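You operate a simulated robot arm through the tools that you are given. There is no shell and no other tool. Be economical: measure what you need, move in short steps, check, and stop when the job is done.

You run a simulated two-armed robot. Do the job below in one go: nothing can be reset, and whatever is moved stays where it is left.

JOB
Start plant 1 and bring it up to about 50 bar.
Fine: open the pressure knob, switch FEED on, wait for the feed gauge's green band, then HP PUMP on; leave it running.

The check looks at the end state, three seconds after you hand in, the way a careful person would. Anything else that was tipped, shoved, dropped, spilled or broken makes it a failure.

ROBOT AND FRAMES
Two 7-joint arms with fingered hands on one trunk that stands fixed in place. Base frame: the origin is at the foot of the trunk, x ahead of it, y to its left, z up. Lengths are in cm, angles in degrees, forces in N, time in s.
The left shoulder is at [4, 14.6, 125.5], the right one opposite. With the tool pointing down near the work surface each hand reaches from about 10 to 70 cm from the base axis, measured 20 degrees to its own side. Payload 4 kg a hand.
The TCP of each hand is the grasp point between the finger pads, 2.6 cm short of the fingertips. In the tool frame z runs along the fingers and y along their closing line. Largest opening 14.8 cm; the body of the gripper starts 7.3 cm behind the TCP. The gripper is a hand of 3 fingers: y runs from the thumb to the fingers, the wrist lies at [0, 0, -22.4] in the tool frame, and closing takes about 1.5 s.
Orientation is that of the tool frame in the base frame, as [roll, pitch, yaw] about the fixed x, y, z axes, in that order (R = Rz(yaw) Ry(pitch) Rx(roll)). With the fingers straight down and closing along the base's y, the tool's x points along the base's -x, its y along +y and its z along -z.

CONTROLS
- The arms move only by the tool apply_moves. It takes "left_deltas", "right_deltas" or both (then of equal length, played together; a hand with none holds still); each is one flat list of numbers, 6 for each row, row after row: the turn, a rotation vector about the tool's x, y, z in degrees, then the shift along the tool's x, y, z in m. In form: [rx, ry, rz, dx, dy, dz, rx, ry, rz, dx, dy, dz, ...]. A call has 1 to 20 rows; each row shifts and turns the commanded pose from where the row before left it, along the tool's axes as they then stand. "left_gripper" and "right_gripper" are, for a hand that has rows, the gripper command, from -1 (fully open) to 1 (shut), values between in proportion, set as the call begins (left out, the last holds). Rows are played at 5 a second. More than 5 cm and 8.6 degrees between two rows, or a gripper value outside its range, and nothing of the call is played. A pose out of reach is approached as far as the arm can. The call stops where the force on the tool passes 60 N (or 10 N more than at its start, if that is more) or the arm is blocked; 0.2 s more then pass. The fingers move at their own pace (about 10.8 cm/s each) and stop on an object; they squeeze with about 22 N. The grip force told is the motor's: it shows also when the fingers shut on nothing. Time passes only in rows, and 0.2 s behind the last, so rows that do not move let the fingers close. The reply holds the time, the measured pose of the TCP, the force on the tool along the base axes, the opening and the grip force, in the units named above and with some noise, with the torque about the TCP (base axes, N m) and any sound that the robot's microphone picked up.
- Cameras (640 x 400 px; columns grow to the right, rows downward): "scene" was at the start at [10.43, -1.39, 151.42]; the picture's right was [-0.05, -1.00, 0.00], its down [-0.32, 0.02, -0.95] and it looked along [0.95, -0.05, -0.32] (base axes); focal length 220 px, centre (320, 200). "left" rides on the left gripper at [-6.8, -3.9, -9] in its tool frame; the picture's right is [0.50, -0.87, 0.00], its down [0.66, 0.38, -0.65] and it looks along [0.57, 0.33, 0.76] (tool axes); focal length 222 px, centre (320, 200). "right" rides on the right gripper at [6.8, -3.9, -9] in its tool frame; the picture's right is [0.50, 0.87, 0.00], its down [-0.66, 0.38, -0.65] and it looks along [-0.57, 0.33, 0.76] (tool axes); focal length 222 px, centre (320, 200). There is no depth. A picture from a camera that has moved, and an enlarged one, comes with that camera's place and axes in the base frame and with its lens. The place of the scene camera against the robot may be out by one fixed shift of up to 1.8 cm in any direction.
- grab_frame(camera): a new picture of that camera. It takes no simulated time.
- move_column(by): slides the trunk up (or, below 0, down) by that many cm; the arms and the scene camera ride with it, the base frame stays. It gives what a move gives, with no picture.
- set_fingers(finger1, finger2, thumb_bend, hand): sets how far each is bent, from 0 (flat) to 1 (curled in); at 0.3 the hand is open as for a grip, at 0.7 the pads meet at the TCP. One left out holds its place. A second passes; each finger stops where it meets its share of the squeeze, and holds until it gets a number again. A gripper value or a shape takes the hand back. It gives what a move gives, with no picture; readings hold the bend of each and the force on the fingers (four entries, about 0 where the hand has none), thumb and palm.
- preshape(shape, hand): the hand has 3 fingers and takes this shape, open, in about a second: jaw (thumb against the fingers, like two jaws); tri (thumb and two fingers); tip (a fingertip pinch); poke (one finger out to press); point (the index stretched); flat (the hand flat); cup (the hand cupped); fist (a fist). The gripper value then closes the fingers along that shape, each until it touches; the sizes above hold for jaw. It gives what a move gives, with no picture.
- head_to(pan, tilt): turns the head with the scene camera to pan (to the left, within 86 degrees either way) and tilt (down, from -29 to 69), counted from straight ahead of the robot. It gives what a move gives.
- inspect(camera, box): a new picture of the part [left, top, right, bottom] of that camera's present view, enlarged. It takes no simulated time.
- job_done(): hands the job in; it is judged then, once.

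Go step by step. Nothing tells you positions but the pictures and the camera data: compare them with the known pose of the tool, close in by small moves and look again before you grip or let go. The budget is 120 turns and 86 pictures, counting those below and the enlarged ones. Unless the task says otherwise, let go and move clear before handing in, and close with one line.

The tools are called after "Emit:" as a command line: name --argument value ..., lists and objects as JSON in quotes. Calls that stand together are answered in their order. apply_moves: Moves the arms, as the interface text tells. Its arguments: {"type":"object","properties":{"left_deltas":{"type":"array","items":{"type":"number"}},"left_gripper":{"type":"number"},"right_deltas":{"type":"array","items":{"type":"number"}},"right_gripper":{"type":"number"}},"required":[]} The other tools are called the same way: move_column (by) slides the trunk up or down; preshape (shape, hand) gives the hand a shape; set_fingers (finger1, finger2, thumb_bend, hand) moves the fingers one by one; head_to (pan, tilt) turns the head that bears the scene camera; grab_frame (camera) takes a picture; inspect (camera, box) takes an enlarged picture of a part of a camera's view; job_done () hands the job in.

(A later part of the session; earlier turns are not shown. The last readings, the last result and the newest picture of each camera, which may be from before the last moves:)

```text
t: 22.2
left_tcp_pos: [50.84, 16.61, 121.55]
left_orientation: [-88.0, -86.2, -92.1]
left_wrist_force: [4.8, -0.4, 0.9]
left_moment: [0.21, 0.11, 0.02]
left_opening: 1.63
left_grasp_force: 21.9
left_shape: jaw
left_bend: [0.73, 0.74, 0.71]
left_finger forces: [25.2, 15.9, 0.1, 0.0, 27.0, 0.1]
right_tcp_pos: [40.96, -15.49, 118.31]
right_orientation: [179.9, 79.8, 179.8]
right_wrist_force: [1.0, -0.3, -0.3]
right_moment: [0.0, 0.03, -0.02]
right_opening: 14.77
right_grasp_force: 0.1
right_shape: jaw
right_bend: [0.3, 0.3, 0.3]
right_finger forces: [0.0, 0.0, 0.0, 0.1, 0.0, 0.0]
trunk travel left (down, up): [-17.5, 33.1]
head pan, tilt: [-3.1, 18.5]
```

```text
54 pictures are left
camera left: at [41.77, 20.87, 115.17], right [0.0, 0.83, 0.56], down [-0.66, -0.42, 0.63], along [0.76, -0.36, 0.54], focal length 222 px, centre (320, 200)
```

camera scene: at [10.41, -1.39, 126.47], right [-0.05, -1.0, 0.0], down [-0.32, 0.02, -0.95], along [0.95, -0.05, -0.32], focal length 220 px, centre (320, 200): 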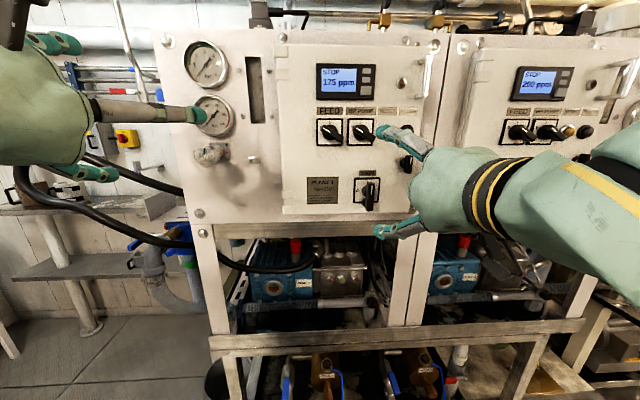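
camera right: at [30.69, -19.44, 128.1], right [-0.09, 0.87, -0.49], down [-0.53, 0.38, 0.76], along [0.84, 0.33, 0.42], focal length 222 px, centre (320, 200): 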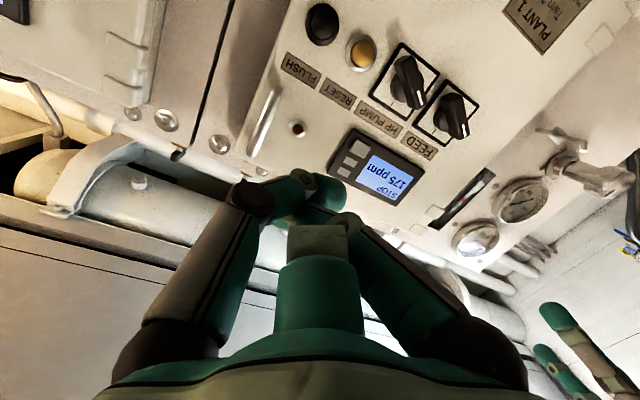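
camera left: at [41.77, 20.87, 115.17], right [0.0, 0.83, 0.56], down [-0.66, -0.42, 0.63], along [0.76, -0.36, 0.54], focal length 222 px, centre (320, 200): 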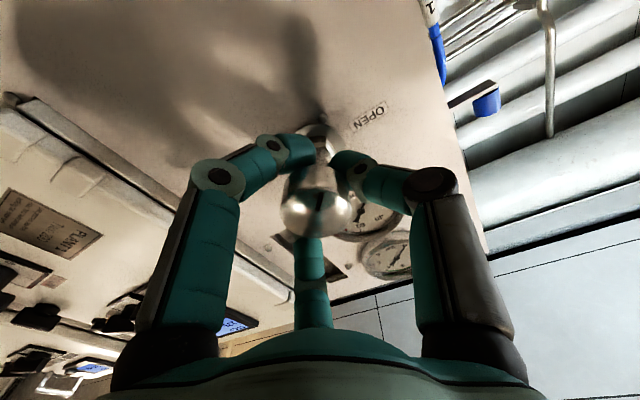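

Emit:
inspect --camera "left" --box '[240, 110, 400, 250]'

Emit:
apply_moves --left_deltas '[0, 0, -8, 0, 0, 0, 0, 0, -8, 0, 0, 0]'

Emit:
inspect --camera "left" --box '[240, 110, 400, 250]'

```text
2.86 times, centred on (320, 180) of left
camera zoom: at [41.77, 20.87, 115.17], right [0.0, 0.83, 0.56], down [-0.66, -0.42, 0.63], along [0.76, -0.36, 0.54], focal length 635 px, centre (320, 257)
```

zoom: 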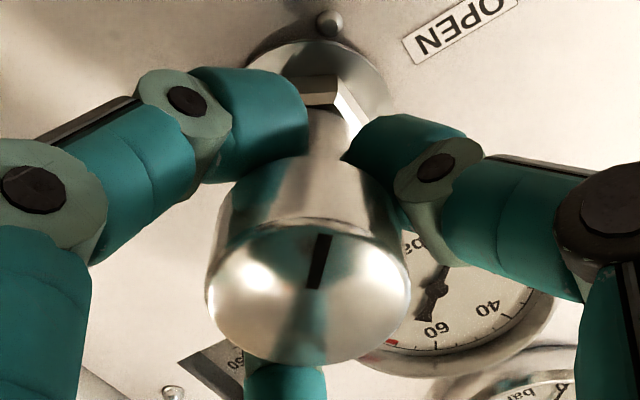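

```text
t: 22.8
left_tcp_pos: [50.79, 16.83, 121.92]
left_orientation: [95.2, -77.9, 84.7]
left_wrist_force: [7.3, -5.5, -15.4]
left_moment: [0.02, 0.34, -0.07]
left_opening: 1.47
left_grasp_force: 21.9
left_shape: jaw
left_bend: [0.73, 0.74, 0.71]
left_finger forces: [25.6, 13.6, 0.0, 0.1, 20.7, 0.0]
left hand out of reach, approached as far as the arm can: row 2
right_tcp_pos: [41.11, -15.47, 118.25]
right_orientation: [179.8, 79.6, 179.7]
right_wrist_force: [0.9, -0.3, -0.4]
right_moment: [0.0, 0.03, -0.01]
right_opening: 14.81
right_grasp_force: 0.2
right_shape: jaw
right_bend: [0.3, 0.3, 0.3]
right_finger forces: [0.1, 0.1, 0.0, 0.1, 0.0, 0.1]
trunk travel left (down, up): [-17.5, 33.1]
head pan, tilt: [-3.1, 18.5]
```

```text
2.86 times, centred on (320, 180) of left
camera zoom: at [41.64, 19.12, 114.84], right [0.01, 0.95, 0.31], down [-0.64, -0.23, 0.73], along [0.77, -0.2, 0.61], focal length 635 px, centre (320, 257)
```

zoom: 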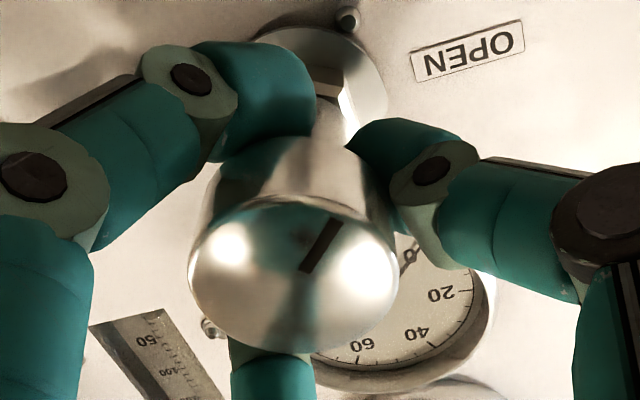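

The knob turned about 135° and then slipped in the fingers, so it is at its open stop (the arm also reached its limit). I release, back off and unwind the left wrist.

Emit:
apply_moves --left_deltas '[0, 0, 0, 0, 0, 0, 0, 0, 0, 0, 0, 0, 0, 0, 0, 0, 0, 0, 0, 0, 0, 0, 0, 0, 0, 0, 0, 0, 0, 0]' --left_gripper 0.05

Emit:
apply_moves --left_deltas '[0, 0, 0, 0, 0, -0.02, 0, 0, 0, 0, 0, -0.02, 0, 0, 0, 0, 0, -0.02, 0, 0, 0, 0, 0, -0.01]'

Emit:
apply_moves --left_deltas '[0, 0, 8, 0, 0, 0, 0, 0, 8, 0, 0, 0, 0, 0, 8, 0, 0, 0, 0, 0, 8, 0, 0, 0, 0, 0, 8, 0, 0, 0, 0, 0, 8, 0, 0, 0, 0, 0, 8, 0, 0, 0, 0, 0, 8, 0, 0, 0, 0, 0, 8, 0, 0, 0, 0, 0, 8, 0, 0, 0, 0, 0, 8, 0, 0, 0, 0, 0, 8, 0, 0, 0]'

Emit:
grab_frame --camera "scene"

```text
t: 24.0
left_tcp_pos: [50.43, 16.83, 122.42]
left_orientation: [91.7, -78.0, 88.3]
left_wrist_force: [-0.1, -0.9, 0.6]
left_moment: [0.0, -0.03, 0.02]
left_opening: 6.98
left_grasp_force: 0.0
left_shape: jaw
left_bend: [0.38, 0.38, 0.7]
left_finger forces: [0.0, 0.0, 0.0, 0.0, 0.0, 0.1]
right_tcp_pos: [40.8, -15.47, 118.28]
right_orientation: [-179.9, 79.9, 179.9]
right_wrist_force: [-0.2, -0.1, 0.3]
right_moment: [-0.01, 0.02, -0.03]
right_opening: 14.79
right_grasp_force: 0.0
right_shape: jaw
right_bend: [0.3, 0.3, 0.3]
right_finger forces: [0.1, 0.0, 0.1, 0.0, 0.0, 0.0]
trunk travel left (down, up): [-17.5, 33.1]
head pan, tilt: [-3.1, 18.5]
```

```text
t: 25.0
left_tcp_pos: [43.52, 16.91, 122.57]
left_orientation: [90.1, -78.0, 89.9]
left_wrist_force: [0.1, -0.5, 0.1]
left_moment: [0.02, 0.0, 0.04]
left_opening: 6.95
left_grasp_force: 0.1
left_shape: jaw
left_bend: [0.38, 0.38, 0.7]
left_finger forces: [0.1, 0.0, 0.1, 0.0, 0.0, 0.0]
right_tcp_pos: [40.79, -15.48, 118.27]
right_orientation: [-180.0, 79.9, -180.0]
right_wrist_force: [0.4, -1.1, -0.5]
right_moment: [0.02, 0.05, -0.02]
right_opening: 14.81
right_grasp_force: 0.0
right_shape: jaw
right_bend: [0.3, 0.3, 0.3]
right_finger forces: [0.1, 0.0, 0.0, 0.0, 0.0, 0.1]
trunk travel left (down, up): [-17.5, 33.1]
head pan, tilt: [-3.1, 18.5]
```

```text
t: 27.6
left_tcp_pos: [43.53, 16.86, 122.52]
left_orientation: [-90.0, -5.9, -90.0]
left_wrist_force: [-0.4, -0.2, -0.3]
left_moment: [0.03, -0.03, 0.01]
left_opening: 6.96
left_grasp_force: 0.0
left_shape: jaw
left_bend: [0.38, 0.38, 0.7]
left_finger forces: [0.1, 0.0, 0.0, 0.0, 0.1, 0.0]
right_tcp_pos: [40.86, -15.65, 118.22]
right_orientation: [-180.0, 79.9, 180.0]
right_wrist_force: [0.0, -0.4, -0.7]
right_moment: [0.0, -0.02, 0.03]
right_opening: 14.8
right_grasp_force: 0.0
right_shape: jaw
right_bend: [0.3, 0.3, 0.3]
right_finger forces: [0.1, 0.1, 0.1, 0.1, 0.0, 0.0]
trunk travel left (down, up): [-17.5, 33.1]
head pan, tilt: [-3.1, 18.5]
```

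```text
51 pictures are left
camera scene: at [10.42, -1.39, 126.47], right [-0.05, -1.0, 0.0], down [-0.32, 0.02, -0.95], along [0.95, -0.05, -0.32], focal length 220 px, centre (320, 200)
```

scene: 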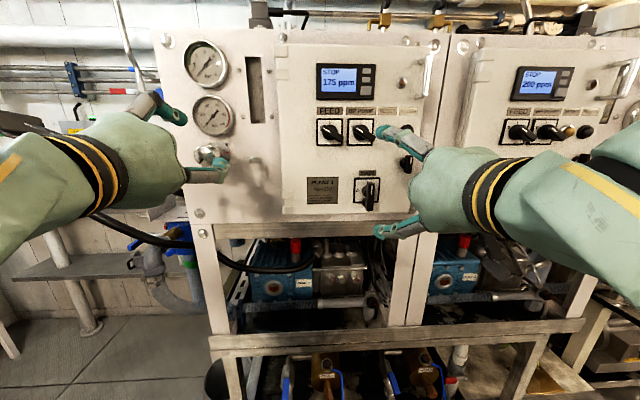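

Pressure knob is released. Now the right hand: straighten it, go in front of FEED (stand-off x≈44), narrow the opening and roll -60° to match the bar.

Emit:
apply_moves --right_deltas '[0, -5, 0, 0, 0, 0, 0, -5, 0, 0, 0, 0, 0, 0, 0, -0.018, 0.0265, 0.0075, 0, 0, 0, -0.018, 0.0265, 0.0075, 0, 0, 0, -0.018, 0.0265, 0.0075, 0, 0, 0, -0.018, 0.0265, 0.0075, 0, 0, -7.5, 0, 0, 0, 0, 0, -7.5, 0, 0, 0, 0, 0, -7.5, 0, 0, 0, 0, 0, -7.5, 0, 0, 0, 0, 0, -7.5, 0, 0, 0, 0, 0, -7.5, 0, 0, 0, 0, 0, -7.5, 0, 0, 0, 0, 0, -7.5, 0, 0, 0]' --right_gripper 0.3

Emit:
grab_frame --camera "right"

Emit:
grab_frame --camera "scene"

```text
t: 30.6
left_tcp_pos: [43.46, 16.69, 122.52]
left_orientation: [-90.0, -6.0, -90.0]
left_wrist_force: [0.7, -0.3, -0.4]
left_moment: [0.01, -0.02, -0.02]
left_opening: 7.02
left_grasp_force: 0.0
left_shape: jaw
left_bend: [0.38, 0.38, 0.7]
left_finger forces: [0.1, 0.0, 0.0, 0.1, 0.0, 0.1]
right_tcp_pos: [45.78, -4.09, 128.02]
right_orientation: [-90.1, 29.9, -90.1]
right_wrist_force: [1.3, 1.3, -1.2]
right_moment: [-0.01, 0.02, -0.01]
right_opening: 5.19
right_grasp_force: 0.1
right_shape: jaw
right_bend: [0.77, 0.77, 0.7]
right_finger forces: [0.0, 0.0, 0.0, 0.0, 0.0, 0.1]
right hand out of reach, approached as far as the arm can: row 1, 2
trunk travel left (down, up): [-17.5, 33.1]
head pan, tilt: [-3.1, 18.5]
```

```text
50 pictures are left
camera right: at [36.66, -11.97, 127.96], right [0.0, 0.0, -1.0], down [-0.65, 0.76, 0.0], along [0.76, 0.65, 0.0], focal length 222 px, centre (320, 200)
```

right: 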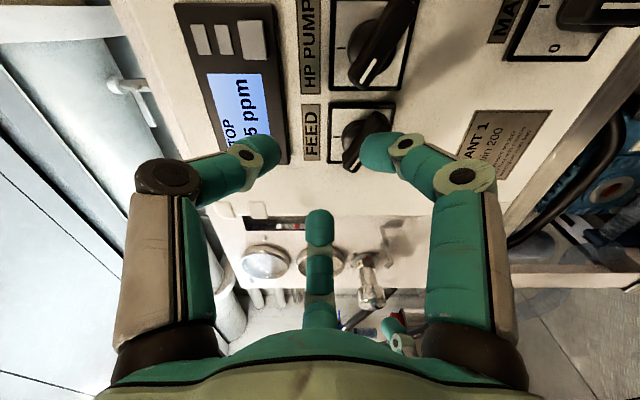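

```text
49 pictures are left
camera scene: at [10.41, -1.39, 126.47], right [-0.05, -1.0, 0.0], down [-0.32, 0.02, -0.95], along [0.95, -0.05, -0.32], focal length 220 px, centre (320, 200)
```

scene: 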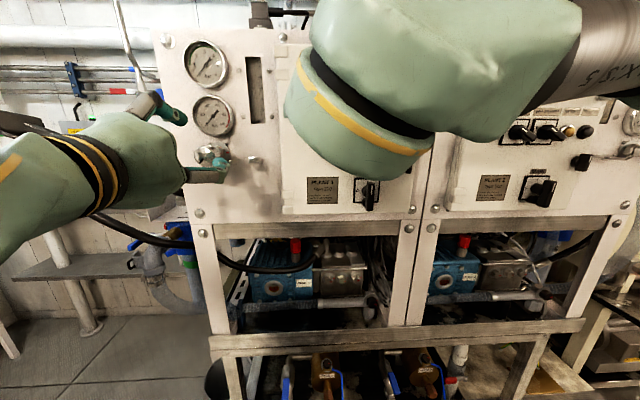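

Emit:
inspect --camera "right" --box '[280, 60, 440, 180]'

```text
3.33 times, centred on (360, 120) of right
camera zoom: at [36.66, -11.97, 127.96], right [0.0, 0.0, -1.0], down [-0.65, 0.76, 0.0], along [0.76, 0.65, 0.0], focal length 740 px, centre (187, 467)
```

zoom: 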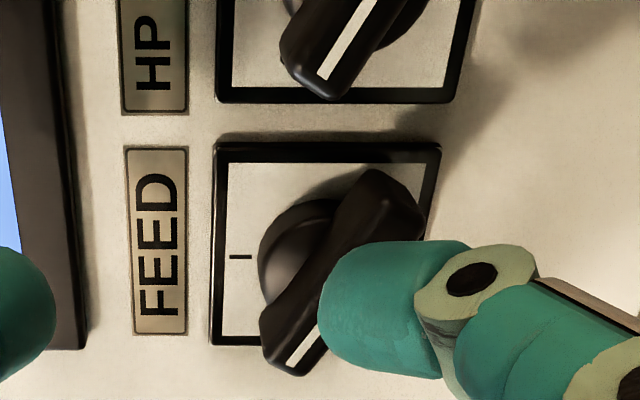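

FEED's axis comes out at about (y -5.2, z 125.0). I back off 1 cm and centre on it.

Emit:
apply_moves --right_deltas '[0, 0, 0, 0, 0, -0.01, 0, 0, 0, 0.0123, 0.0103, 0, 0, 0, 0, 0.0122, 0.0102, 0, 0, 0, 0, 0, 0, 0]'

Emit:
grab_frame --camera "right"

```text
t: 31.6
left_tcp_pos: [43.5, 16.89, 122.52]
left_orientation: [-90.0, -6.0, -89.9]
left_wrist_force: [0.4, 0.2, 1.0]
left_moment: [0.0, 0.02, 0.0]
left_opening: 6.98
left_grasp_force: 0.1
left_shape: jaw
left_bend: [0.38, 0.38, 0.7]
left_finger forces: [0.1, 0.0, 0.0, 0.0, 0.1, 0.1]
right_tcp_pos: [44.69, -5.15, 124.99]
right_orientation: [-90.0, 30.0, -90.1]
right_wrist_force: [0.4, 0.2, 0.0]
right_moment: [0.01, -0.01, 0.01]
right_opening: 5.19
right_grasp_force: 0.0
right_shape: jaw
right_bend: [0.77, 0.77, 0.7]
right_finger forces: [0.1, 0.0, 0.0, 0.0, 0.0, 0.0]
trunk travel left (down, up): [-17.5, 33.1]
head pan, tilt: [-3.1, 18.5]
```

```text
47 pictures are left
camera right: at [35.55, -13.06, 124.86], right [0.0, 0.0, -1.0], down [-0.65, 0.76, 0.0], along [0.76, 0.65, 0.0], focal length 222 px, centre (320, 200)
```

right: 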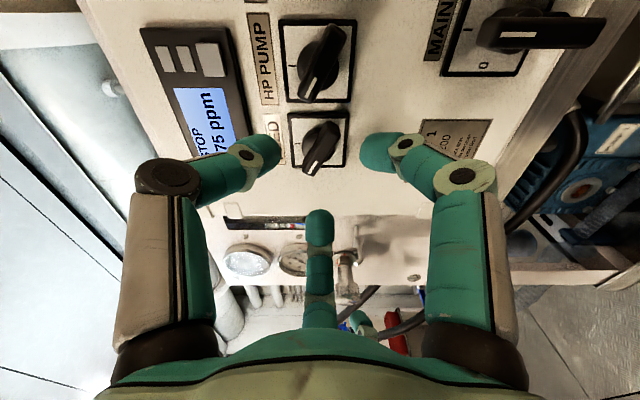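

Emit:
apply_moves --right_deltas '[0, 0, 0, 0, 0, 0.01, 0, 0, 0, 0, 0, 0.01, 0, 0, 0, 0, 0, 0.01]'

Emit:
grab_frame --camera "right"

```text
t: 32.4
left_tcp_pos: [43.58, 16.75, 122.44]
left_orientation: [-89.9, -6.0, -90.0]
left_wrist_force: [1.2, 0.6, 0.6]
left_moment: [0.0, -0.02, 0.03]
left_opening: 6.99
left_grasp_force: 0.0
left_shape: jaw
left_bend: [0.38, 0.38, 0.7]
left_finger forces: [0.0, 0.0, 0.1, 0.0, 0.1, 0.0]
right_tcp_pos: [47.71, -5.24, 124.91]
right_orientation: [-90.1, 30.0, -90.1]
right_wrist_force: [0.5, 0.2, 0.3]
right_moment: [-0.02, 0.0, 0.02]
right_opening: 5.22
right_grasp_force: 0.1
right_shape: jaw
right_bend: [0.77, 0.77, 0.7]
right_finger forces: [0.0, 0.1, 0.1, 0.1, 0.0, 0.1]
trunk travel left (down, up): [-17.5, 33.1]
head pan, tilt: [-3.1, 18.5]
```

```text
46 pictures are left
camera right: at [38.6, -13.05, 124.84], right [0.0, 0.0, -1.0], down [-0.65, 0.76, 0.0], along [0.76, 0.65, 0.0], focal length 222 px, centre (320, 200)
```

right: 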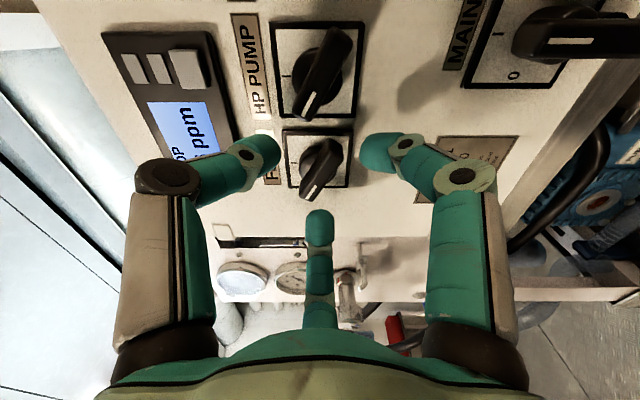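

Emit:
apply_moves --right_deltas '[0, 0, 0, -0.0026, 0.0015, 0.008, 0, 0, 0, 0, 0, 0.009]'

Emit:
grab_frame --camera "right"

```text
t: 33.0
left_tcp_pos: [43.55, 16.88, 122.41]
left_orientation: [-90.1, -6.1, -90.0]
left_wrist_force: [-0.7, -0.4, 0.3]
left_moment: [0.01, -0.03, -0.02]
left_opening: 6.98
left_grasp_force: 0.2
left_shape: jaw
left_bend: [0.38, 0.38, 0.7]
left_finger forces: [0.0, 0.0, 0.1, 0.0, 0.1, 0.1]
right_tcp_pos: [49.35, -4.93, 124.97]
right_orientation: [-90.0, 30.0, -90.2]
right_wrist_force: [0.3, 0.6, 0.4]
right_moment: [-0.01, 0.01, 0.0]
right_opening: 5.2
right_grasp_force: 0.0
right_shape: jaw
right_bend: [0.77, 0.77, 0.7]
right_finger forces: [0.1, 0.0, 0.0, 0.0, 0.0, 0.0]
trunk travel left (down, up): [-17.5, 33.1]
head pan, tilt: [-3.1, 18.5]
```

```text
45 pictures are left
camera right: at [40.29, -12.79, 124.92], right [0.0, 0.0, -1.0], down [-0.65, 0.76, 0.0], along [0.76, 0.65, 0.0], focal length 222 px, centre (320, 200)
```

right: 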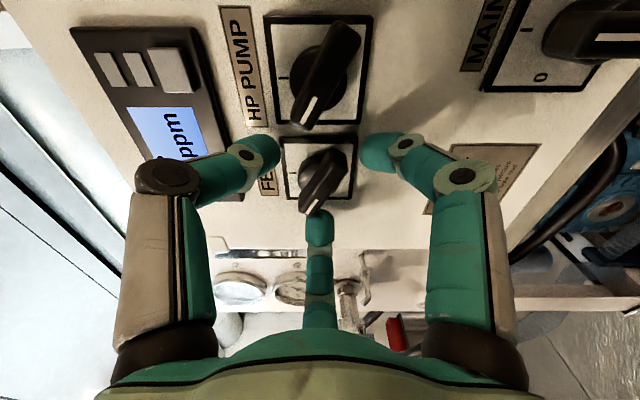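

The knob is nearly centred but its front seems still about 2 cm ahead of the grasp point, so I advance a little more, opening slightly.

Emit:
apply_moves --right_deltas '[0, 0, 0, 0, 0, 0.004, 0, 0, 0, 0, 0, 0.003]' --right_gripper 0.22

Emit:
inspect --camera "right" --box '[220, 100, 420, 260]'

```text
t: 33.6
left_tcp_pos: [43.51, 16.97, 122.58]
left_orientation: [-90.0, -6.0, -90.0]
left_wrist_force: [-0.4, -0.6, 0.2]
left_moment: [0.0, 0.04, 0.01]
left_opening: 6.98
left_grasp_force: 0.1
left_shape: jaw
left_bend: [0.38, 0.38, 0.7]
left_finger forces: [0.0, 0.0, 0.1, 0.1, 0.0, 0.0]
right_tcp_pos: [50.02, -4.84, 124.97]
right_orientation: [-90.0, 30.0, -90.1]
right_wrist_force: [-1.0, 1.3, 0.9]
right_moment: [-0.01, 0.02, 0.03]
right_opening: 5.74
right_grasp_force: 0.2
right_shape: jaw
right_bend: [0.77, 0.77, 0.7]
right_finger forces: [0.0, 0.0, 0.1, 0.0, 0.0, 0.0]
trunk travel left (down, up): [-17.5, 33.1]
head pan, tilt: [-3.1, 18.5]
```

```text
2.50 times, centred on (320, 180) of right
camera zoom: at [40.98, -12.74, 124.89], right [0.0, 0.0, -1.0], down [-0.65, 0.76, 0.0], along [0.76, 0.65, 0.0], focal length 555 px, centre (320, 250)
```

zoom: 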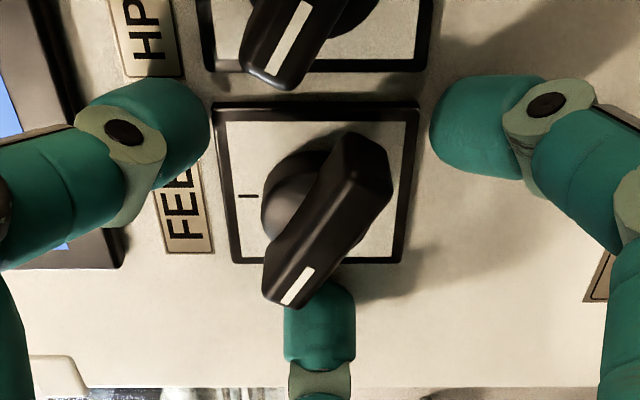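

The far finger sits beside the bar's end, well placed. I close on the bar.

Emit:
apply_moves --right_deltas '[0, 0, 0, 0, 0, 0, 0, 0, 0, 0, 0, 0, 0, 0, 0, 0, 0, 0, 0, 0, 0, 0, 0, 0, 0, 0, 0, 0, 0, 0, 0, 0, 0, 0, 0, 0]' --right_gripper 1

Emit:
inspect --camera "right" --box '[220, 100, 420, 260]'

```text
t: 35.0
left_tcp_pos: [43.23, 16.88, 122.69]
left_orientation: [-89.9, -5.9, -90.0]
left_wrist_force: [0.2, -0.1, -0.7]
left_moment: [0.03, -0.02, -0.03]
left_opening: 6.99
left_grasp_force: 0.1
left_shape: jaw
left_bend: [0.38, 0.38, 0.7]
left_finger forces: [0.0, 0.0, 0.0, 0.1, 0.0, 0.0]
right_tcp_pos: [49.86, -4.85, 125.06]
right_orientation: [-89.9, 29.9, -90.0]
right_wrist_force: [-11.1, 0.6, 0.3]
right_moment: [0.11, -0.09, -0.06]
right_opening: 1.77
right_grasp_force: 21.9
right_shape: jaw
right_bend: [0.76, 0.76, 0.7]
right_finger forces: [14.6, 19.2, 0.0, 0.0, 46.1, 0.0]
trunk travel left (down, up): [-17.5, 33.1]
head pan, tilt: [-3.1, 18.5]
```

```text
2.50 times, centred on (320, 180) of right
camera zoom: at [40.7, -12.73, 124.99], right [0.0, 0.0, -1.0], down [-0.65, 0.76, 0.0], along [0.76, 0.65, 0.0], focal length 555 px, centre (320, 250)
```

zoom: 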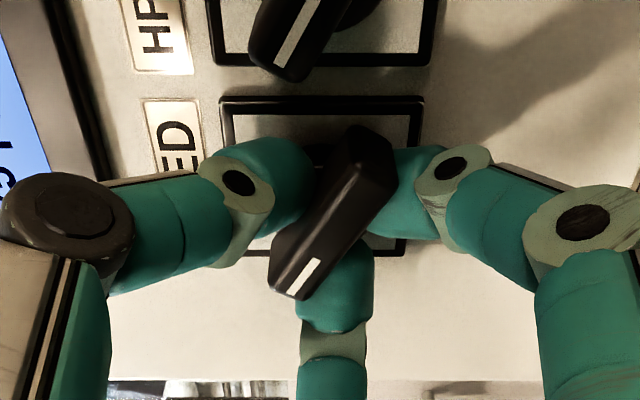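

A clean grip on the bar. I turn it 60° clockwise to I.

Emit:
apply_moves --right_deltas '[0, 0, 7.5, 0, 0, 0, 0, 0, 7.5, 0, 0, 0, 0, 0, 7.5, 0, 0, 0, 0, 0, 7.5, 0, 0, 0, 0, 0, 7.5, 0, 0, 0, 0, 0, 7.5, 0, 0, 0, 0, 0, 7.5, 0, 0, 0, 0, 0, 7.5, 0, 0, 0]'

Emit:
grab_frame --camera "right"

Emit:
inspect --camera "scene" --box '[170, 30, 280, 140]'

```text
t: 36.8
left_tcp_pos: [43.21, 16.99, 122.56]
left_orientation: [-89.9, -6.1, -90.0]
left_wrist_force: [0.4, -0.8, 1.1]
left_moment: [-0.02, -0.02, 0.01]
left_opening: 7.0
left_grasp_force: 0.1
left_shape: jaw
left_bend: [0.38, 0.38, 0.7]
left_finger forces: [0.0, 0.1, 0.0, 0.0, 0.0, 0.1]
right_tcp_pos: [49.86, -4.76, 124.98]
right_orientation: [160.3, 89.8, 160.2]
right_wrist_force: [-18.6, 4.3, -14.7]
right_moment: [-0.03, 0.58, 0.14]
right_opening: 1.72
right_grasp_force: 21.6
right_shape: jaw
right_bend: [0.76, 0.76, 0.7]
right_finger forces: [31.0, 16.0, 0.0, 0.0, 29.8, 0.0]
trunk travel left (down, up): [-17.5, 33.1]
head pan, tilt: [-3.1, 18.5]
```

```text
42 pictures are left
camera right: at [40.68, -8.72, 118.25], right [0.0, 0.87, -0.5], down [-0.65, 0.38, 0.66], along [0.76, 0.33, 0.57], focal length 222 px, centre (320, 200)
```

right: 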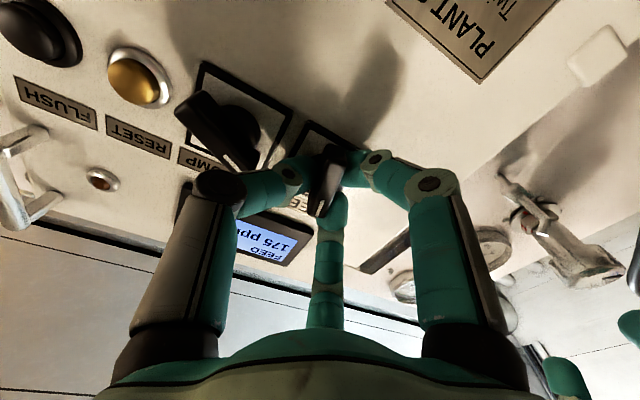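

```text
3.64 times, centred on (225, 85) of scene
camera zoom: at [10.13, -1.27, 126.49], right [-0.05, -1.0, 0.0], down [-0.31, 0.02, -0.95], along [0.95, -0.05, -0.31], focal length 802 px, centre (666, 618)
```

zoom: 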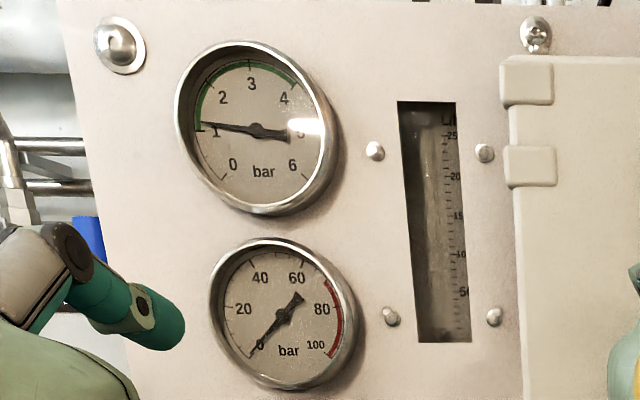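

FEED is on (display says FEED) and the feed gauge is rising, just entering the green. I release the bar and back out.

Emit:
apply_moves --right_deltas '[0, 0, 0, 0, 0, 0, 0, 0, 0, 0, 0, 0, 0, 0, 0, 0, 0, 0, 0, 0, 0, 0, 0, 0]' --right_gripper 0.2

Emit:
apply_moves --right_deltas '[0, 0, 0, 0, 0, -0.015, 0, 0, 0, 0, 0, -0.02, 0, 0, 0, 0, 0, -0.015]'

Emit:
inspect --camera "scene" --box '[170, 30, 280, 140]'

Emit:
grab_frame --camera "right"

```text
t: 37.8
left_tcp_pos: [43.37, 17.01, 122.6]
left_orientation: [-90.1, -6.2, -90.0]
left_wrist_force: [0.3, 0.6, 0.7]
left_moment: [0.0, -0.01, 0.0]
left_opening: 6.97
left_grasp_force: 0.0
left_shape: jaw
left_bend: [0.38, 0.38, 0.7]
left_finger forces: [0.0, 0.0, 0.1, 0.0, 0.0, 0.0]
right_tcp_pos: [50.02, -4.77, 125.15]
right_orientation: [-66.5, 89.9, -66.6]
right_wrist_force: [-4.6, 7.6, 2.0]
right_moment: [-0.12, 0.01, -0.22]
right_opening: 5.47
right_grasp_force: 0.1
right_shape: jaw
right_bend: [0.77, 0.77, 0.7]
right_finger forces: [0.0, 0.0, 0.0, 0.1, 8.4, 0.0]
trunk travel left (down, up): [-17.5, 33.1]
head pan, tilt: [-3.1, 18.5]
```

```text
t: 38.6
left_tcp_pos: [43.57, 16.89, 122.39]
left_orientation: [-90.1, -6.0, -90.1]
left_wrist_force: [0.2, 0.8, -0.1]
left_moment: [0.03, -0.01, 0.02]
left_opening: 6.98
left_grasp_force: 0.1
left_shape: jaw
left_bend: [0.38, 0.38, 0.7]
left_finger forces: [0.0, 0.0, 0.0, 0.1, 0.0, 0.1]
right_tcp_pos: [45.04, -4.77, 124.9]
right_orientation: [178.3, 89.8, 178.3]
right_wrist_force: [-0.3, 0.0, 0.8]
right_moment: [0.03, 0.0, -0.02]
right_opening: 5.87
right_grasp_force: 0.0
right_shape: jaw
right_bend: [0.77, 0.77, 0.7]
right_finger forces: [0.0, 0.0, 0.1, 0.0, 0.1, 0.1]
trunk travel left (down, up): [-17.5, 33.1]
head pan, tilt: [-3.1, 18.5]
```

```text
3.64 times, centred on (225, 85) of scene
camera zoom: at [10.41, -1.4, 126.47], right [-0.05, -1.0, 0.0], down [-0.32, 0.02, -0.95], along [0.95, -0.05, -0.32], focal length 802 px, centre (666, 618)
```

zoom: 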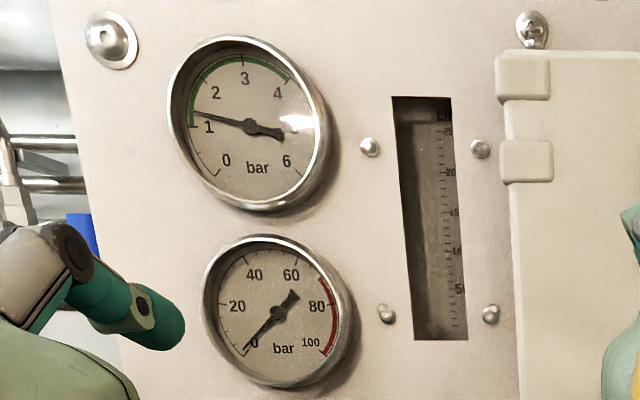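

```text
39 pictures are left
camera right: at [35.93, -8.76, 118.18], right [0.0, 0.87, -0.5], down [-0.65, 0.38, 0.66], along [0.76, 0.33, 0.56], focal length 222 px, centre (320, 200)
```

right: 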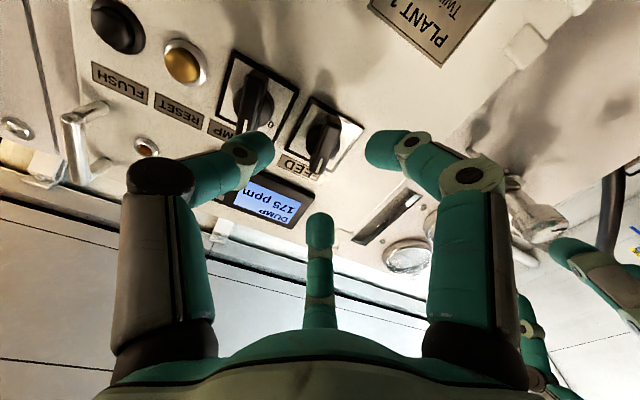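

The display now reads DUMP and the HP PUMP bar looks upright: my opening thumb seems to have pushed it. I check this closely.

Emit:
inspect --camera "right" --box '[200, 30, 400, 230]'

Emit:
apply_moves --right_deltas '[0, 0, 0, 0.01, -0.025, -0.01, 0, 0, 0, 0.02, -0.025, 0, 0, 0, 0, 0.02, -0.025, 0, 0, 0, 0, 0.02, -0.025, 0]'

Emit:
grab_frame --camera "scene"

```text
2.00 times, centred on (300, 130) of right
camera zoom: at [35.93, -8.76, 118.18], right [0.0, 0.87, -0.5], down [-0.65, 0.38, 0.66], along [0.76, 0.33, 0.56], focal length 444 px, centre (360, 340)
```

zoom: 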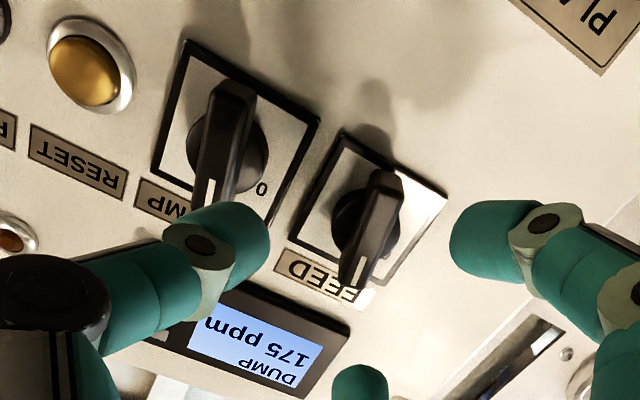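

```text
t: 39.6
left_tcp_pos: [43.5, 16.83, 122.61]
left_orientation: [-90.1, -6.0, -90.0]
left_wrist_force: [0.1, -0.4, 0.4]
left_moment: [0.02, 0.01, 0.01]
left_opening: 6.97
left_grasp_force: 0.1
left_shape: jaw
left_bend: [0.38, 0.38, 0.7]
left_finger forces: [0.1, 0.0, 0.1, 0.0, 0.0, 0.0]
right_tcp_pos: [44.51, -14.73, 119.09]
right_orientation: [177.9, 89.5, 177.7]
right_wrist_force: [0.9, -0.2, -0.1]
right_moment: [-0.01, 0.02, -0.01]
right_opening: 5.89
right_grasp_force: 0.1
right_shape: jaw
right_bend: [0.77, 0.77, 0.7]
right_finger forces: [0.0, 0.0, 0.0, 0.0, 0.0, 0.0]
right hand out of reach, approached as far as the arm can: row 4
trunk travel left (down, up): [-17.5, 33.1]
head pan, tilt: [-3.1, 18.5]
```

```text
37 pictures are left
camera scene: at [10.42, -1.5, 126.46], right [-0.05, -1.0, 0.0], down [-0.32, 0.02, -0.95], along [0.95, -0.05, -0.32], focal length 220 px, centre (320, 200)
```

scene: 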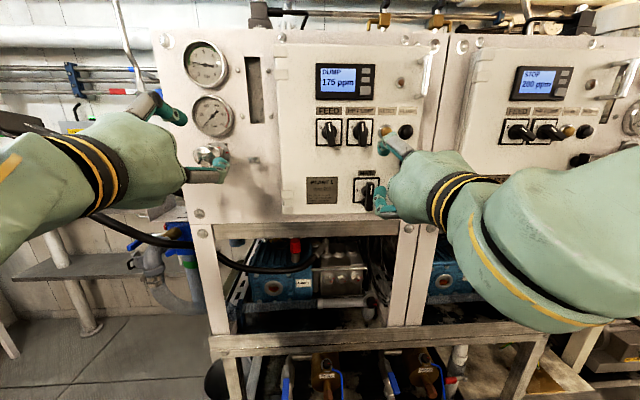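

Both FEED and HP PUMP now stand at I, no fault shown; the pump came on with the feed gauge just inside green. I draw the right hand away from MAIN and check gauges and switches.

Emit:
apply_moves --right_deltas '[0, 0, 0, 0, -0.005, -0.02, 0, 0, 0, 0, -0.02, -0.01, 0, 0, 0, 0, -0.03, 0, 0, 0, 0, 0, -0.03, 0]'

Emit:
inspect --camera "scene" --box '[150, 30, 310, 190]'

Emit:
inspect --camera "scene" --box '[290, 50, 430, 220]'

Emit:
grab_frame --camera "left"

```text
t: 40.6
left_tcp_pos: [43.55, 16.77, 122.59]
left_orientation: [-90.0, -6.0, -89.9]
left_wrist_force: [0.0, -0.1, 0.4]
left_moment: [0.0, 0.0, 0.0]
left_opening: 6.97
left_grasp_force: 0.0
left_shape: jaw
left_bend: [0.38, 0.38, 0.7]
left_finger forces: [0.1, 0.1, 0.0, 0.0, 0.1, 0.1]
right_tcp_pos: [43.39, -22.54, 121.31]
right_orientation: [172.8, 89.8, 172.7]
right_wrist_force: [0.0, 0.1, 0.1]
right_moment: [0.0, 0.0, 0.01]
right_opening: 5.92
right_grasp_force: 0.0
right_shape: jaw
right_bend: [0.77, 0.77, 0.7]
right_finger forces: [0.1, 0.0, 0.0, 0.0, 0.0, 0.1]
right hand out of reach, approached as far as the arm can: row 1, 2, 3
trunk travel left (down, up): [-17.5, 33.1]
head pan, tilt: [-3.1, 18.5]
```

```text
2.50 times, centred on (230, 110) of scene
camera zoom: at [10.35, -1.51, 126.47], right [-0.06, -1.0, 0.0], down [-0.32, 0.02, -0.95], along [0.95, -0.05, -0.32], focal length 551 px, centre (545, 425)
```

zoom: 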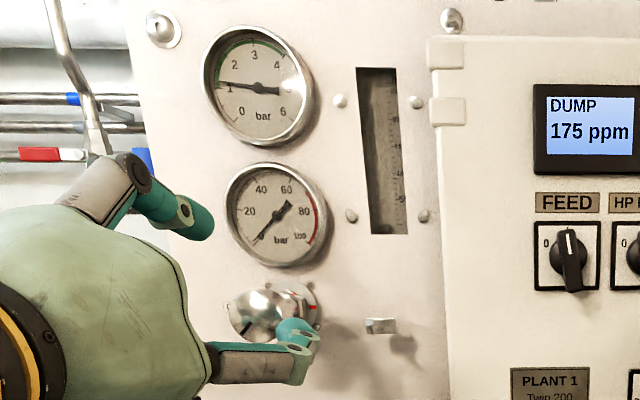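

```text
2.35 times, centred on (360, 135) of scene
camera zoom: at [10.35, -1.51, 126.47], right [-0.06, -1.0, 0.0], down [-0.32, 0.02, -0.95], along [0.95, -0.05, -0.32], focal length 519 px, centre (226, 353)
```

zoom: 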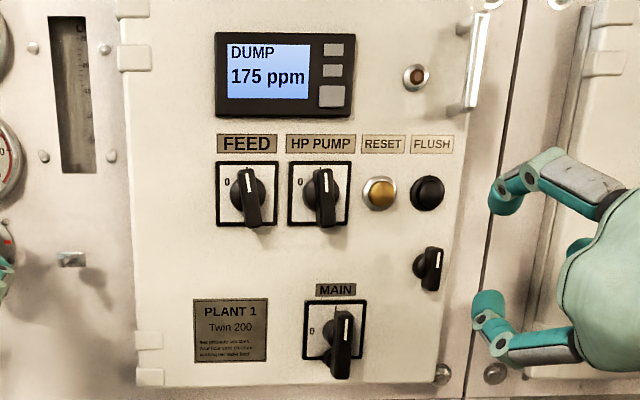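

```text
34 pictures are left
camera left: at [34.39, 23.77, 125.86], right [0.0, -0.41, 0.91], down [-0.65, -0.69, -0.31], along [0.76, -0.6, -0.27], focal length 222 px, centre (320, 200)
```

left: 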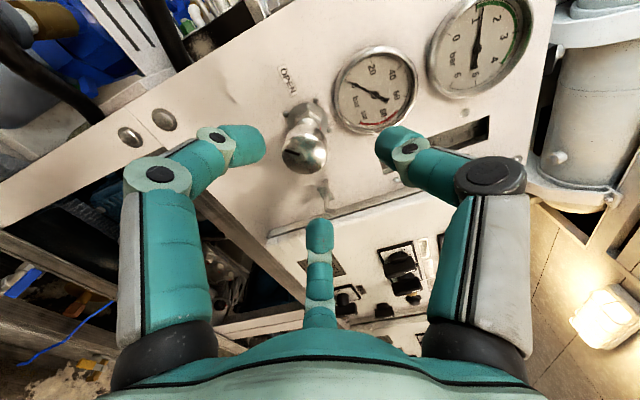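

Feed ≈1.2 bar (green), HP ≈0, both switches at I, and the knob mark is at the open position. Now I realign the left hand on the knob (roll -120) and grip again to throttle it clockwise.

Emit:
apply_moves --left_deltas '[0, 0, -8, 0, 0, 0, 0, 0, -8, 0, 0, 0, 0, 0, -8, 0, 0, 0, 0, 0, 0, -0.0047, 0.0111, 0.01, 0, 0, 0, 0, 0, 0.015]'

Emit:
grab_frame --camera "left"

```text
t: 41.8
left_tcp_pos: [45.97, 16.62, 121.3]
left_orientation: [-90.0, -30.1, -90.0]
left_wrist_force: [-0.5, -0.1, -0.8]
left_moment: [-0.02, 0.01, 0.02]
left_opening: 7.01
left_grasp_force: 0.1
left_shape: jaw
left_bend: [0.38, 0.38, 0.7]
left_finger forces: [0.0, 0.0, 0.0, 0.0, 0.0, 0.1]
right_tcp_pos: [43.56, -22.41, 121.28]
right_orientation: [-179.3, 89.7, -179.4]
right_wrist_force: [-0.5, -0.5, 0.2]
right_moment: [-0.01, 0.01, 0.0]
right_opening: 5.9
right_grasp_force: 0.0
right_shape: jaw
right_bend: [0.77, 0.77, 0.7]
right_finger forces: [0.0, 0.1, 0.0, 0.1, 0.0, 0.0]
trunk travel left (down, up): [-17.5, 33.1]
head pan, tilt: [-3.1, 18.5]
```

```text
33 pictures are left
camera left: at [36.99, 24.43, 121.38], right [0.0, 0.0, 1.0], down [-0.65, -0.76, 0.0], along [0.76, -0.65, 0.0], focal length 222 px, centre (320, 200)
```

left: 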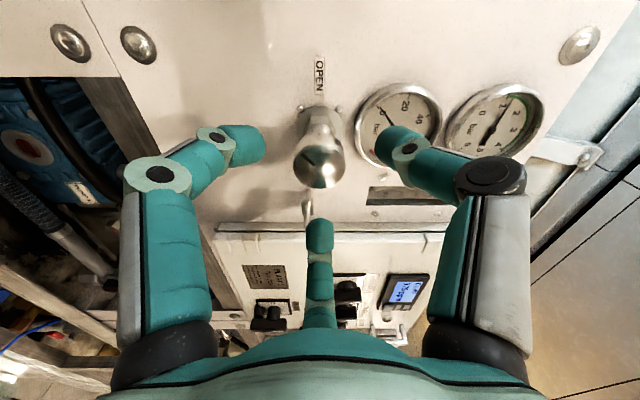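

Emit:
apply_moves --left_deltas '[0, 0, 0, 0, 0, 0.01, 0, 0, 0, 0, 0, 0.01, 0, 0, 0, 0, 0, 0.01]' --left_gripper 0.2

Emit:
grab_frame --camera "left"

```text
t: 42.6
left_tcp_pos: [49.26, 16.76, 121.24]
left_orientation: [-90.0, -30.0, -90.1]
left_wrist_force: [0.0, 0.2, 0.3]
left_moment: [-0.03, 0.02, 0.01]
left_opening: 5.97
left_grasp_force: 0.2
left_shape: jaw
left_bend: [0.77, 0.77, 0.7]
left_finger forces: [0.1, 0.1, 0.0, 0.1, 0.1, 0.1]
right_tcp_pos: [43.48, -22.43, 121.33]
right_orientation: [-179.5, 89.7, -179.5]
right_wrist_force: [1.0, -0.3, -0.6]
right_moment: [0.01, -0.04, 0.0]
right_opening: 5.88
right_grasp_force: 0.0
right_shape: jaw
right_bend: [0.77, 0.77, 0.7]
right_finger forces: [0.0, 0.1, 0.0, 0.0, 0.1, 0.1]
trunk travel left (down, up): [-17.5, 33.1]
head pan, tilt: [-3.1, 18.5]
```

```text
32 pictures are left
camera left: at [40.03, 24.47, 121.5], right [0.0, 0.0, 1.0], down [-0.65, -0.76, 0.0], along [0.76, -0.65, 0.0], focal length 222 px, centre (320, 200)
```

left: 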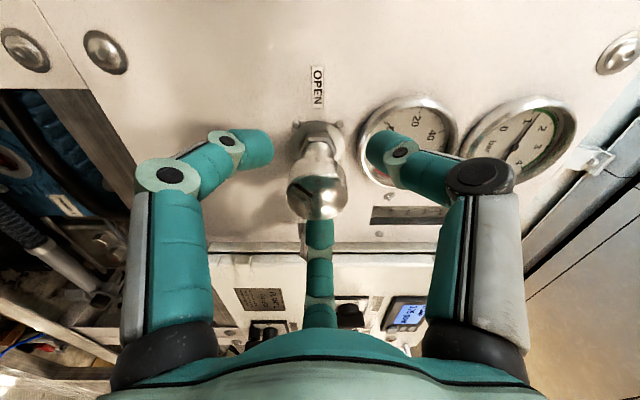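

Emit:
apply_moves --left_deltas '[0, 0, 0, 0, 0, 0, 0, 0, 0, 0, 0, 0.006, 0, 0, 0, 0, 0, 0.007]' --left_gripper 0.28

Emit:
apply_moves --left_deltas '[0, 0, 0, 0, 0, 0, 0, 0, 0, 0, 0, 0, 0, 0, 0, 0, 0, 0, 0, 0, 0, 0, 0, 0, 0, 0, 0, 0, 0, 0, 0, 0, 0, 0, 0, 0]' --left_gripper 1

Emit:
grab_frame --camera "left"

Emit:
inspect --camera "scene" --box '[150, 30, 310, 190]'

```text
t: 43.4
left_tcp_pos: [50.38, 16.7, 121.3]
left_orientation: [-90.0, -30.0, -89.9]
left_wrist_force: [-0.3, 0.6, -0.3]
left_moment: [-0.02, -0.02, -0.01]
left_opening: 5.36
left_grasp_force: 0.0
left_shape: jaw
left_bend: [0.77, 0.77, 0.7]
left_finger forces: [0.0, 0.1, 0.1, 0.0, 0.1, 0.0]
right_tcp_pos: [43.46, -22.53, 121.38]
right_orientation: [178.6, 89.8, 178.6]
right_wrist_force: [-0.5, 0.7, -0.4]
right_moment: [0.0, 0.02, 0.0]
right_opening: 5.9
right_grasp_force: 0.1
right_shape: jaw
right_bend: [0.77, 0.77, 0.7]
right_finger forces: [0.0, 0.0, 0.0, 0.1, 0.0, 0.0]
trunk travel left (down, up): [-17.5, 33.1]
head pan, tilt: [-3.1, 18.5]
```

```text
t: 44.8
left_tcp_pos: [50.45, 16.75, 121.23]
left_orientation: [-90.1, -30.0, -89.9]
left_wrist_force: [6.7, 1.2, 1.6]
left_moment: [0.02, 0.16, -0.07]
left_opening: 1.84
left_grasp_force: 22.0
left_shape: jaw
left_bend: [0.74, 0.75, 0.72]
left_finger forces: [18.7, 19.1, 0.0, 0.0, 20.7, 0.1]
right_tcp_pos: [43.59, -22.45, 121.27]
right_orientation: [-179.2, 89.7, -179.2]
right_wrist_force: [0.6, 0.2, -0.4]
right_moment: [0.01, 0.01, -0.04]
right_opening: 5.9
right_grasp_force: 0.0
right_shape: jaw
right_bend: [0.77, 0.77, 0.7]
right_finger forces: [0.1, 0.0, 0.0, 0.1, 0.0, 0.0]
trunk travel left (down, up): [-17.5, 33.1]
head pan, tilt: [-3.1, 18.5]
```

```text
31 pictures are left
camera left: at [41.37, 24.44, 121.4], right [0.0, 0.0, 1.0], down [-0.65, -0.76, 0.0], along [0.76, -0.65, 0.0], focal length 222 px, centre (320, 200)
```

left: 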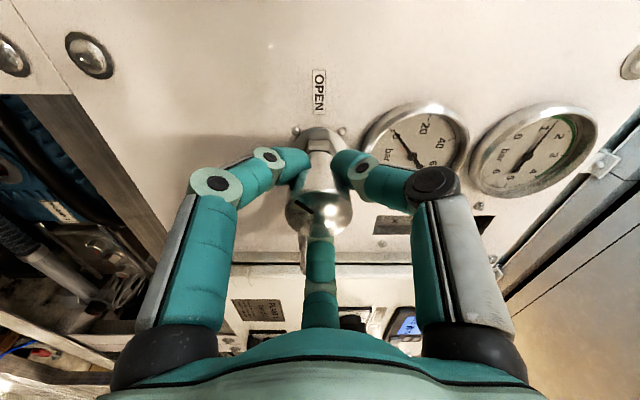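

```text
2.50 times, centred on (230, 110) of scene
camera zoom: at [10.56, -1.39, 126.45], right [-0.05, -1.0, 0.0], down [-0.32, 0.02, -0.95], along [0.95, -0.05, -0.32], focal length 551 px, centre (545, 425)
```

zoom: 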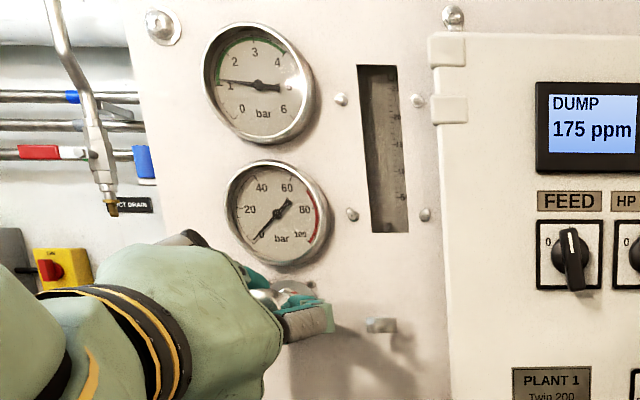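

The knob is gripped and the HP gauge stays readable. I turn it clockwise 40° and read the gauge.

Emit:
apply_moves --left_deltas '[0, 0, 8, 0, 0, 0, 0, 0, 8, 0, 0, 0, 0, 0, 8, 0, 0, 0, 0, 0, 8, 0, 0, 0, 0, 0, 8, 0, 0, 0, 0, 0, 0, 0, 0, 0, 0, 0, 0, 0, 0, 0, 0, 0, 0, 0, 0, 0, 0, 0, 0, 0, 0, 0, 0, 0, 0, 0, 0, 0]'

Emit:
inspect --camera "scene" --box '[170, 30, 280, 140]'

Emit:
inspect --camera "left" --box '[230, 80, 470, 260]'

```text
t: 47.0
left_tcp_pos: [50.41, 16.74, 121.15]
left_orientation: [-90.0, 10.0, -90.0]
left_wrist_force: [10.2, 1.1, 10.7]
left_moment: [-0.06, 0.09, 0.11]
left_opening: 1.84
left_grasp_force: 21.6
left_shape: jaw
left_bend: [0.74, 0.75, 0.72]
left_finger forces: [18.9, 18.8, 0.0, 0.0, 24.6, 0.1]
right_tcp_pos: [43.73, -22.47, 121.36]
right_orientation: [178.6, 89.7, 178.5]
right_wrist_force: [-0.8, 0.5, 0.5]
right_moment: [0.01, 0.0, 0.01]
right_opening: 5.93
right_grasp_force: 0.0
right_shape: jaw
right_bend: [0.77, 0.77, 0.7]
right_finger forces: [0.0, 0.0, 0.1, 0.0, 0.0, 0.0]
trunk travel left (down, up): [-17.5, 33.1]
head pan, tilt: [-3.1, 18.5]
```

```text
3.64 times, centred on (225, 85) of scene
camera zoom: at [10.55, -1.41, 126.45], right [-0.05, -1.0, 0.0], down [-0.32, 0.02, -0.95], along [0.95, -0.05, -0.32], focal length 802 px, centre (666, 618)
```

zoom: 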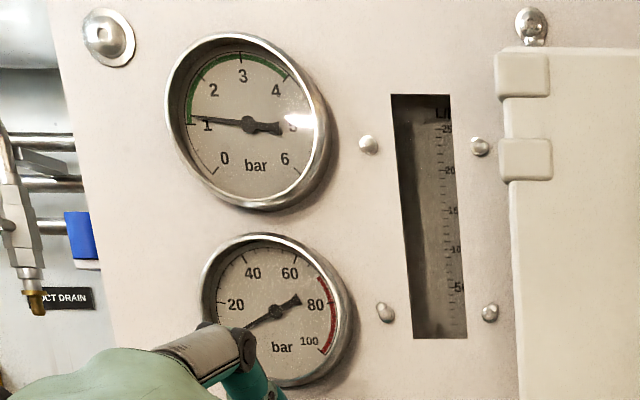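

```text
2.22 times, centred on (350, 170) of left
camera zoom: at [41.36, 22.55, 126.4], right [0.0, -0.64, 0.77], down [-0.65, -0.58, -0.49], along [0.76, -0.5, -0.42], focal length 494 px, centre (253, 267)
```

zoom: 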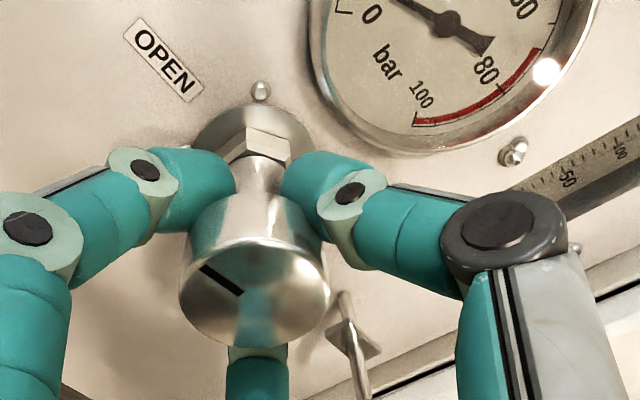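

Emit:
apply_moves --left_deltas '[0, 0, 8, 0, 0, 0, 0, 0, 8, 0, 0, 0, 0, 0, 8, 0, 0, 0, 0, 0, 8, 0, 0, 0, 0, 0, 0, 0, 0, 0, 0, 0, 0, 0, 0, 0, 0, 0, 0, 0, 0, 0, 0, 0, 0, 0, 0, 0, 0, 0, 0, 0, 0, 0, 0, 0, 0, 0, 0, 0]'

Emit:
grab_frame --camera "left"

```text
t: 49.2
left_tcp_pos: [50.3, 16.6, 121.31]
left_orientation: [-90.0, 42.0, -90.0]
left_wrist_force: [9.9, -3.1, 9.2]
left_moment: [0.0, 0.0, 0.08]
left_opening: 1.84
left_grasp_force: 22.2
left_shape: jaw
left_bend: [0.74, 0.75, 0.72]
left_finger forces: [20.0, 18.6, 0.1, 0.0, 24.4, 0.0]
right_tcp_pos: [43.56, -22.53, 121.3]
right_orientation: [171.1, 89.6, 171.1]
right_wrist_force: [-0.4, 0.5, 0.5]
right_moment: [0.02, 0.02, -0.01]
right_opening: 5.91
right_grasp_force: 0.1
right_shape: jaw
right_bend: [0.77, 0.77, 0.7]
right_finger forces: [0.0, 0.0, 0.0, 0.0, 0.1, 0.0]
trunk travel left (down, up): [-17.5, 33.1]
head pan, tilt: [-3.1, 18.5]
```

```text
27 pictures are left
camera left: at [41.36, 18.93, 128.83], right [0.0, -0.95, 0.31], down [-0.65, -0.23, -0.72], along [0.76, -0.2, -0.62], focal length 222 px, centre (320, 200)
```

left: 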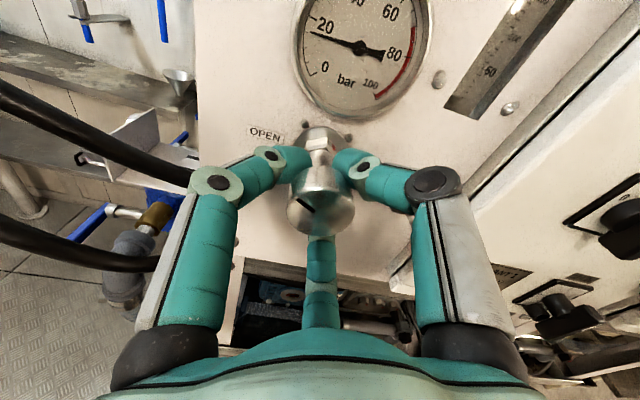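

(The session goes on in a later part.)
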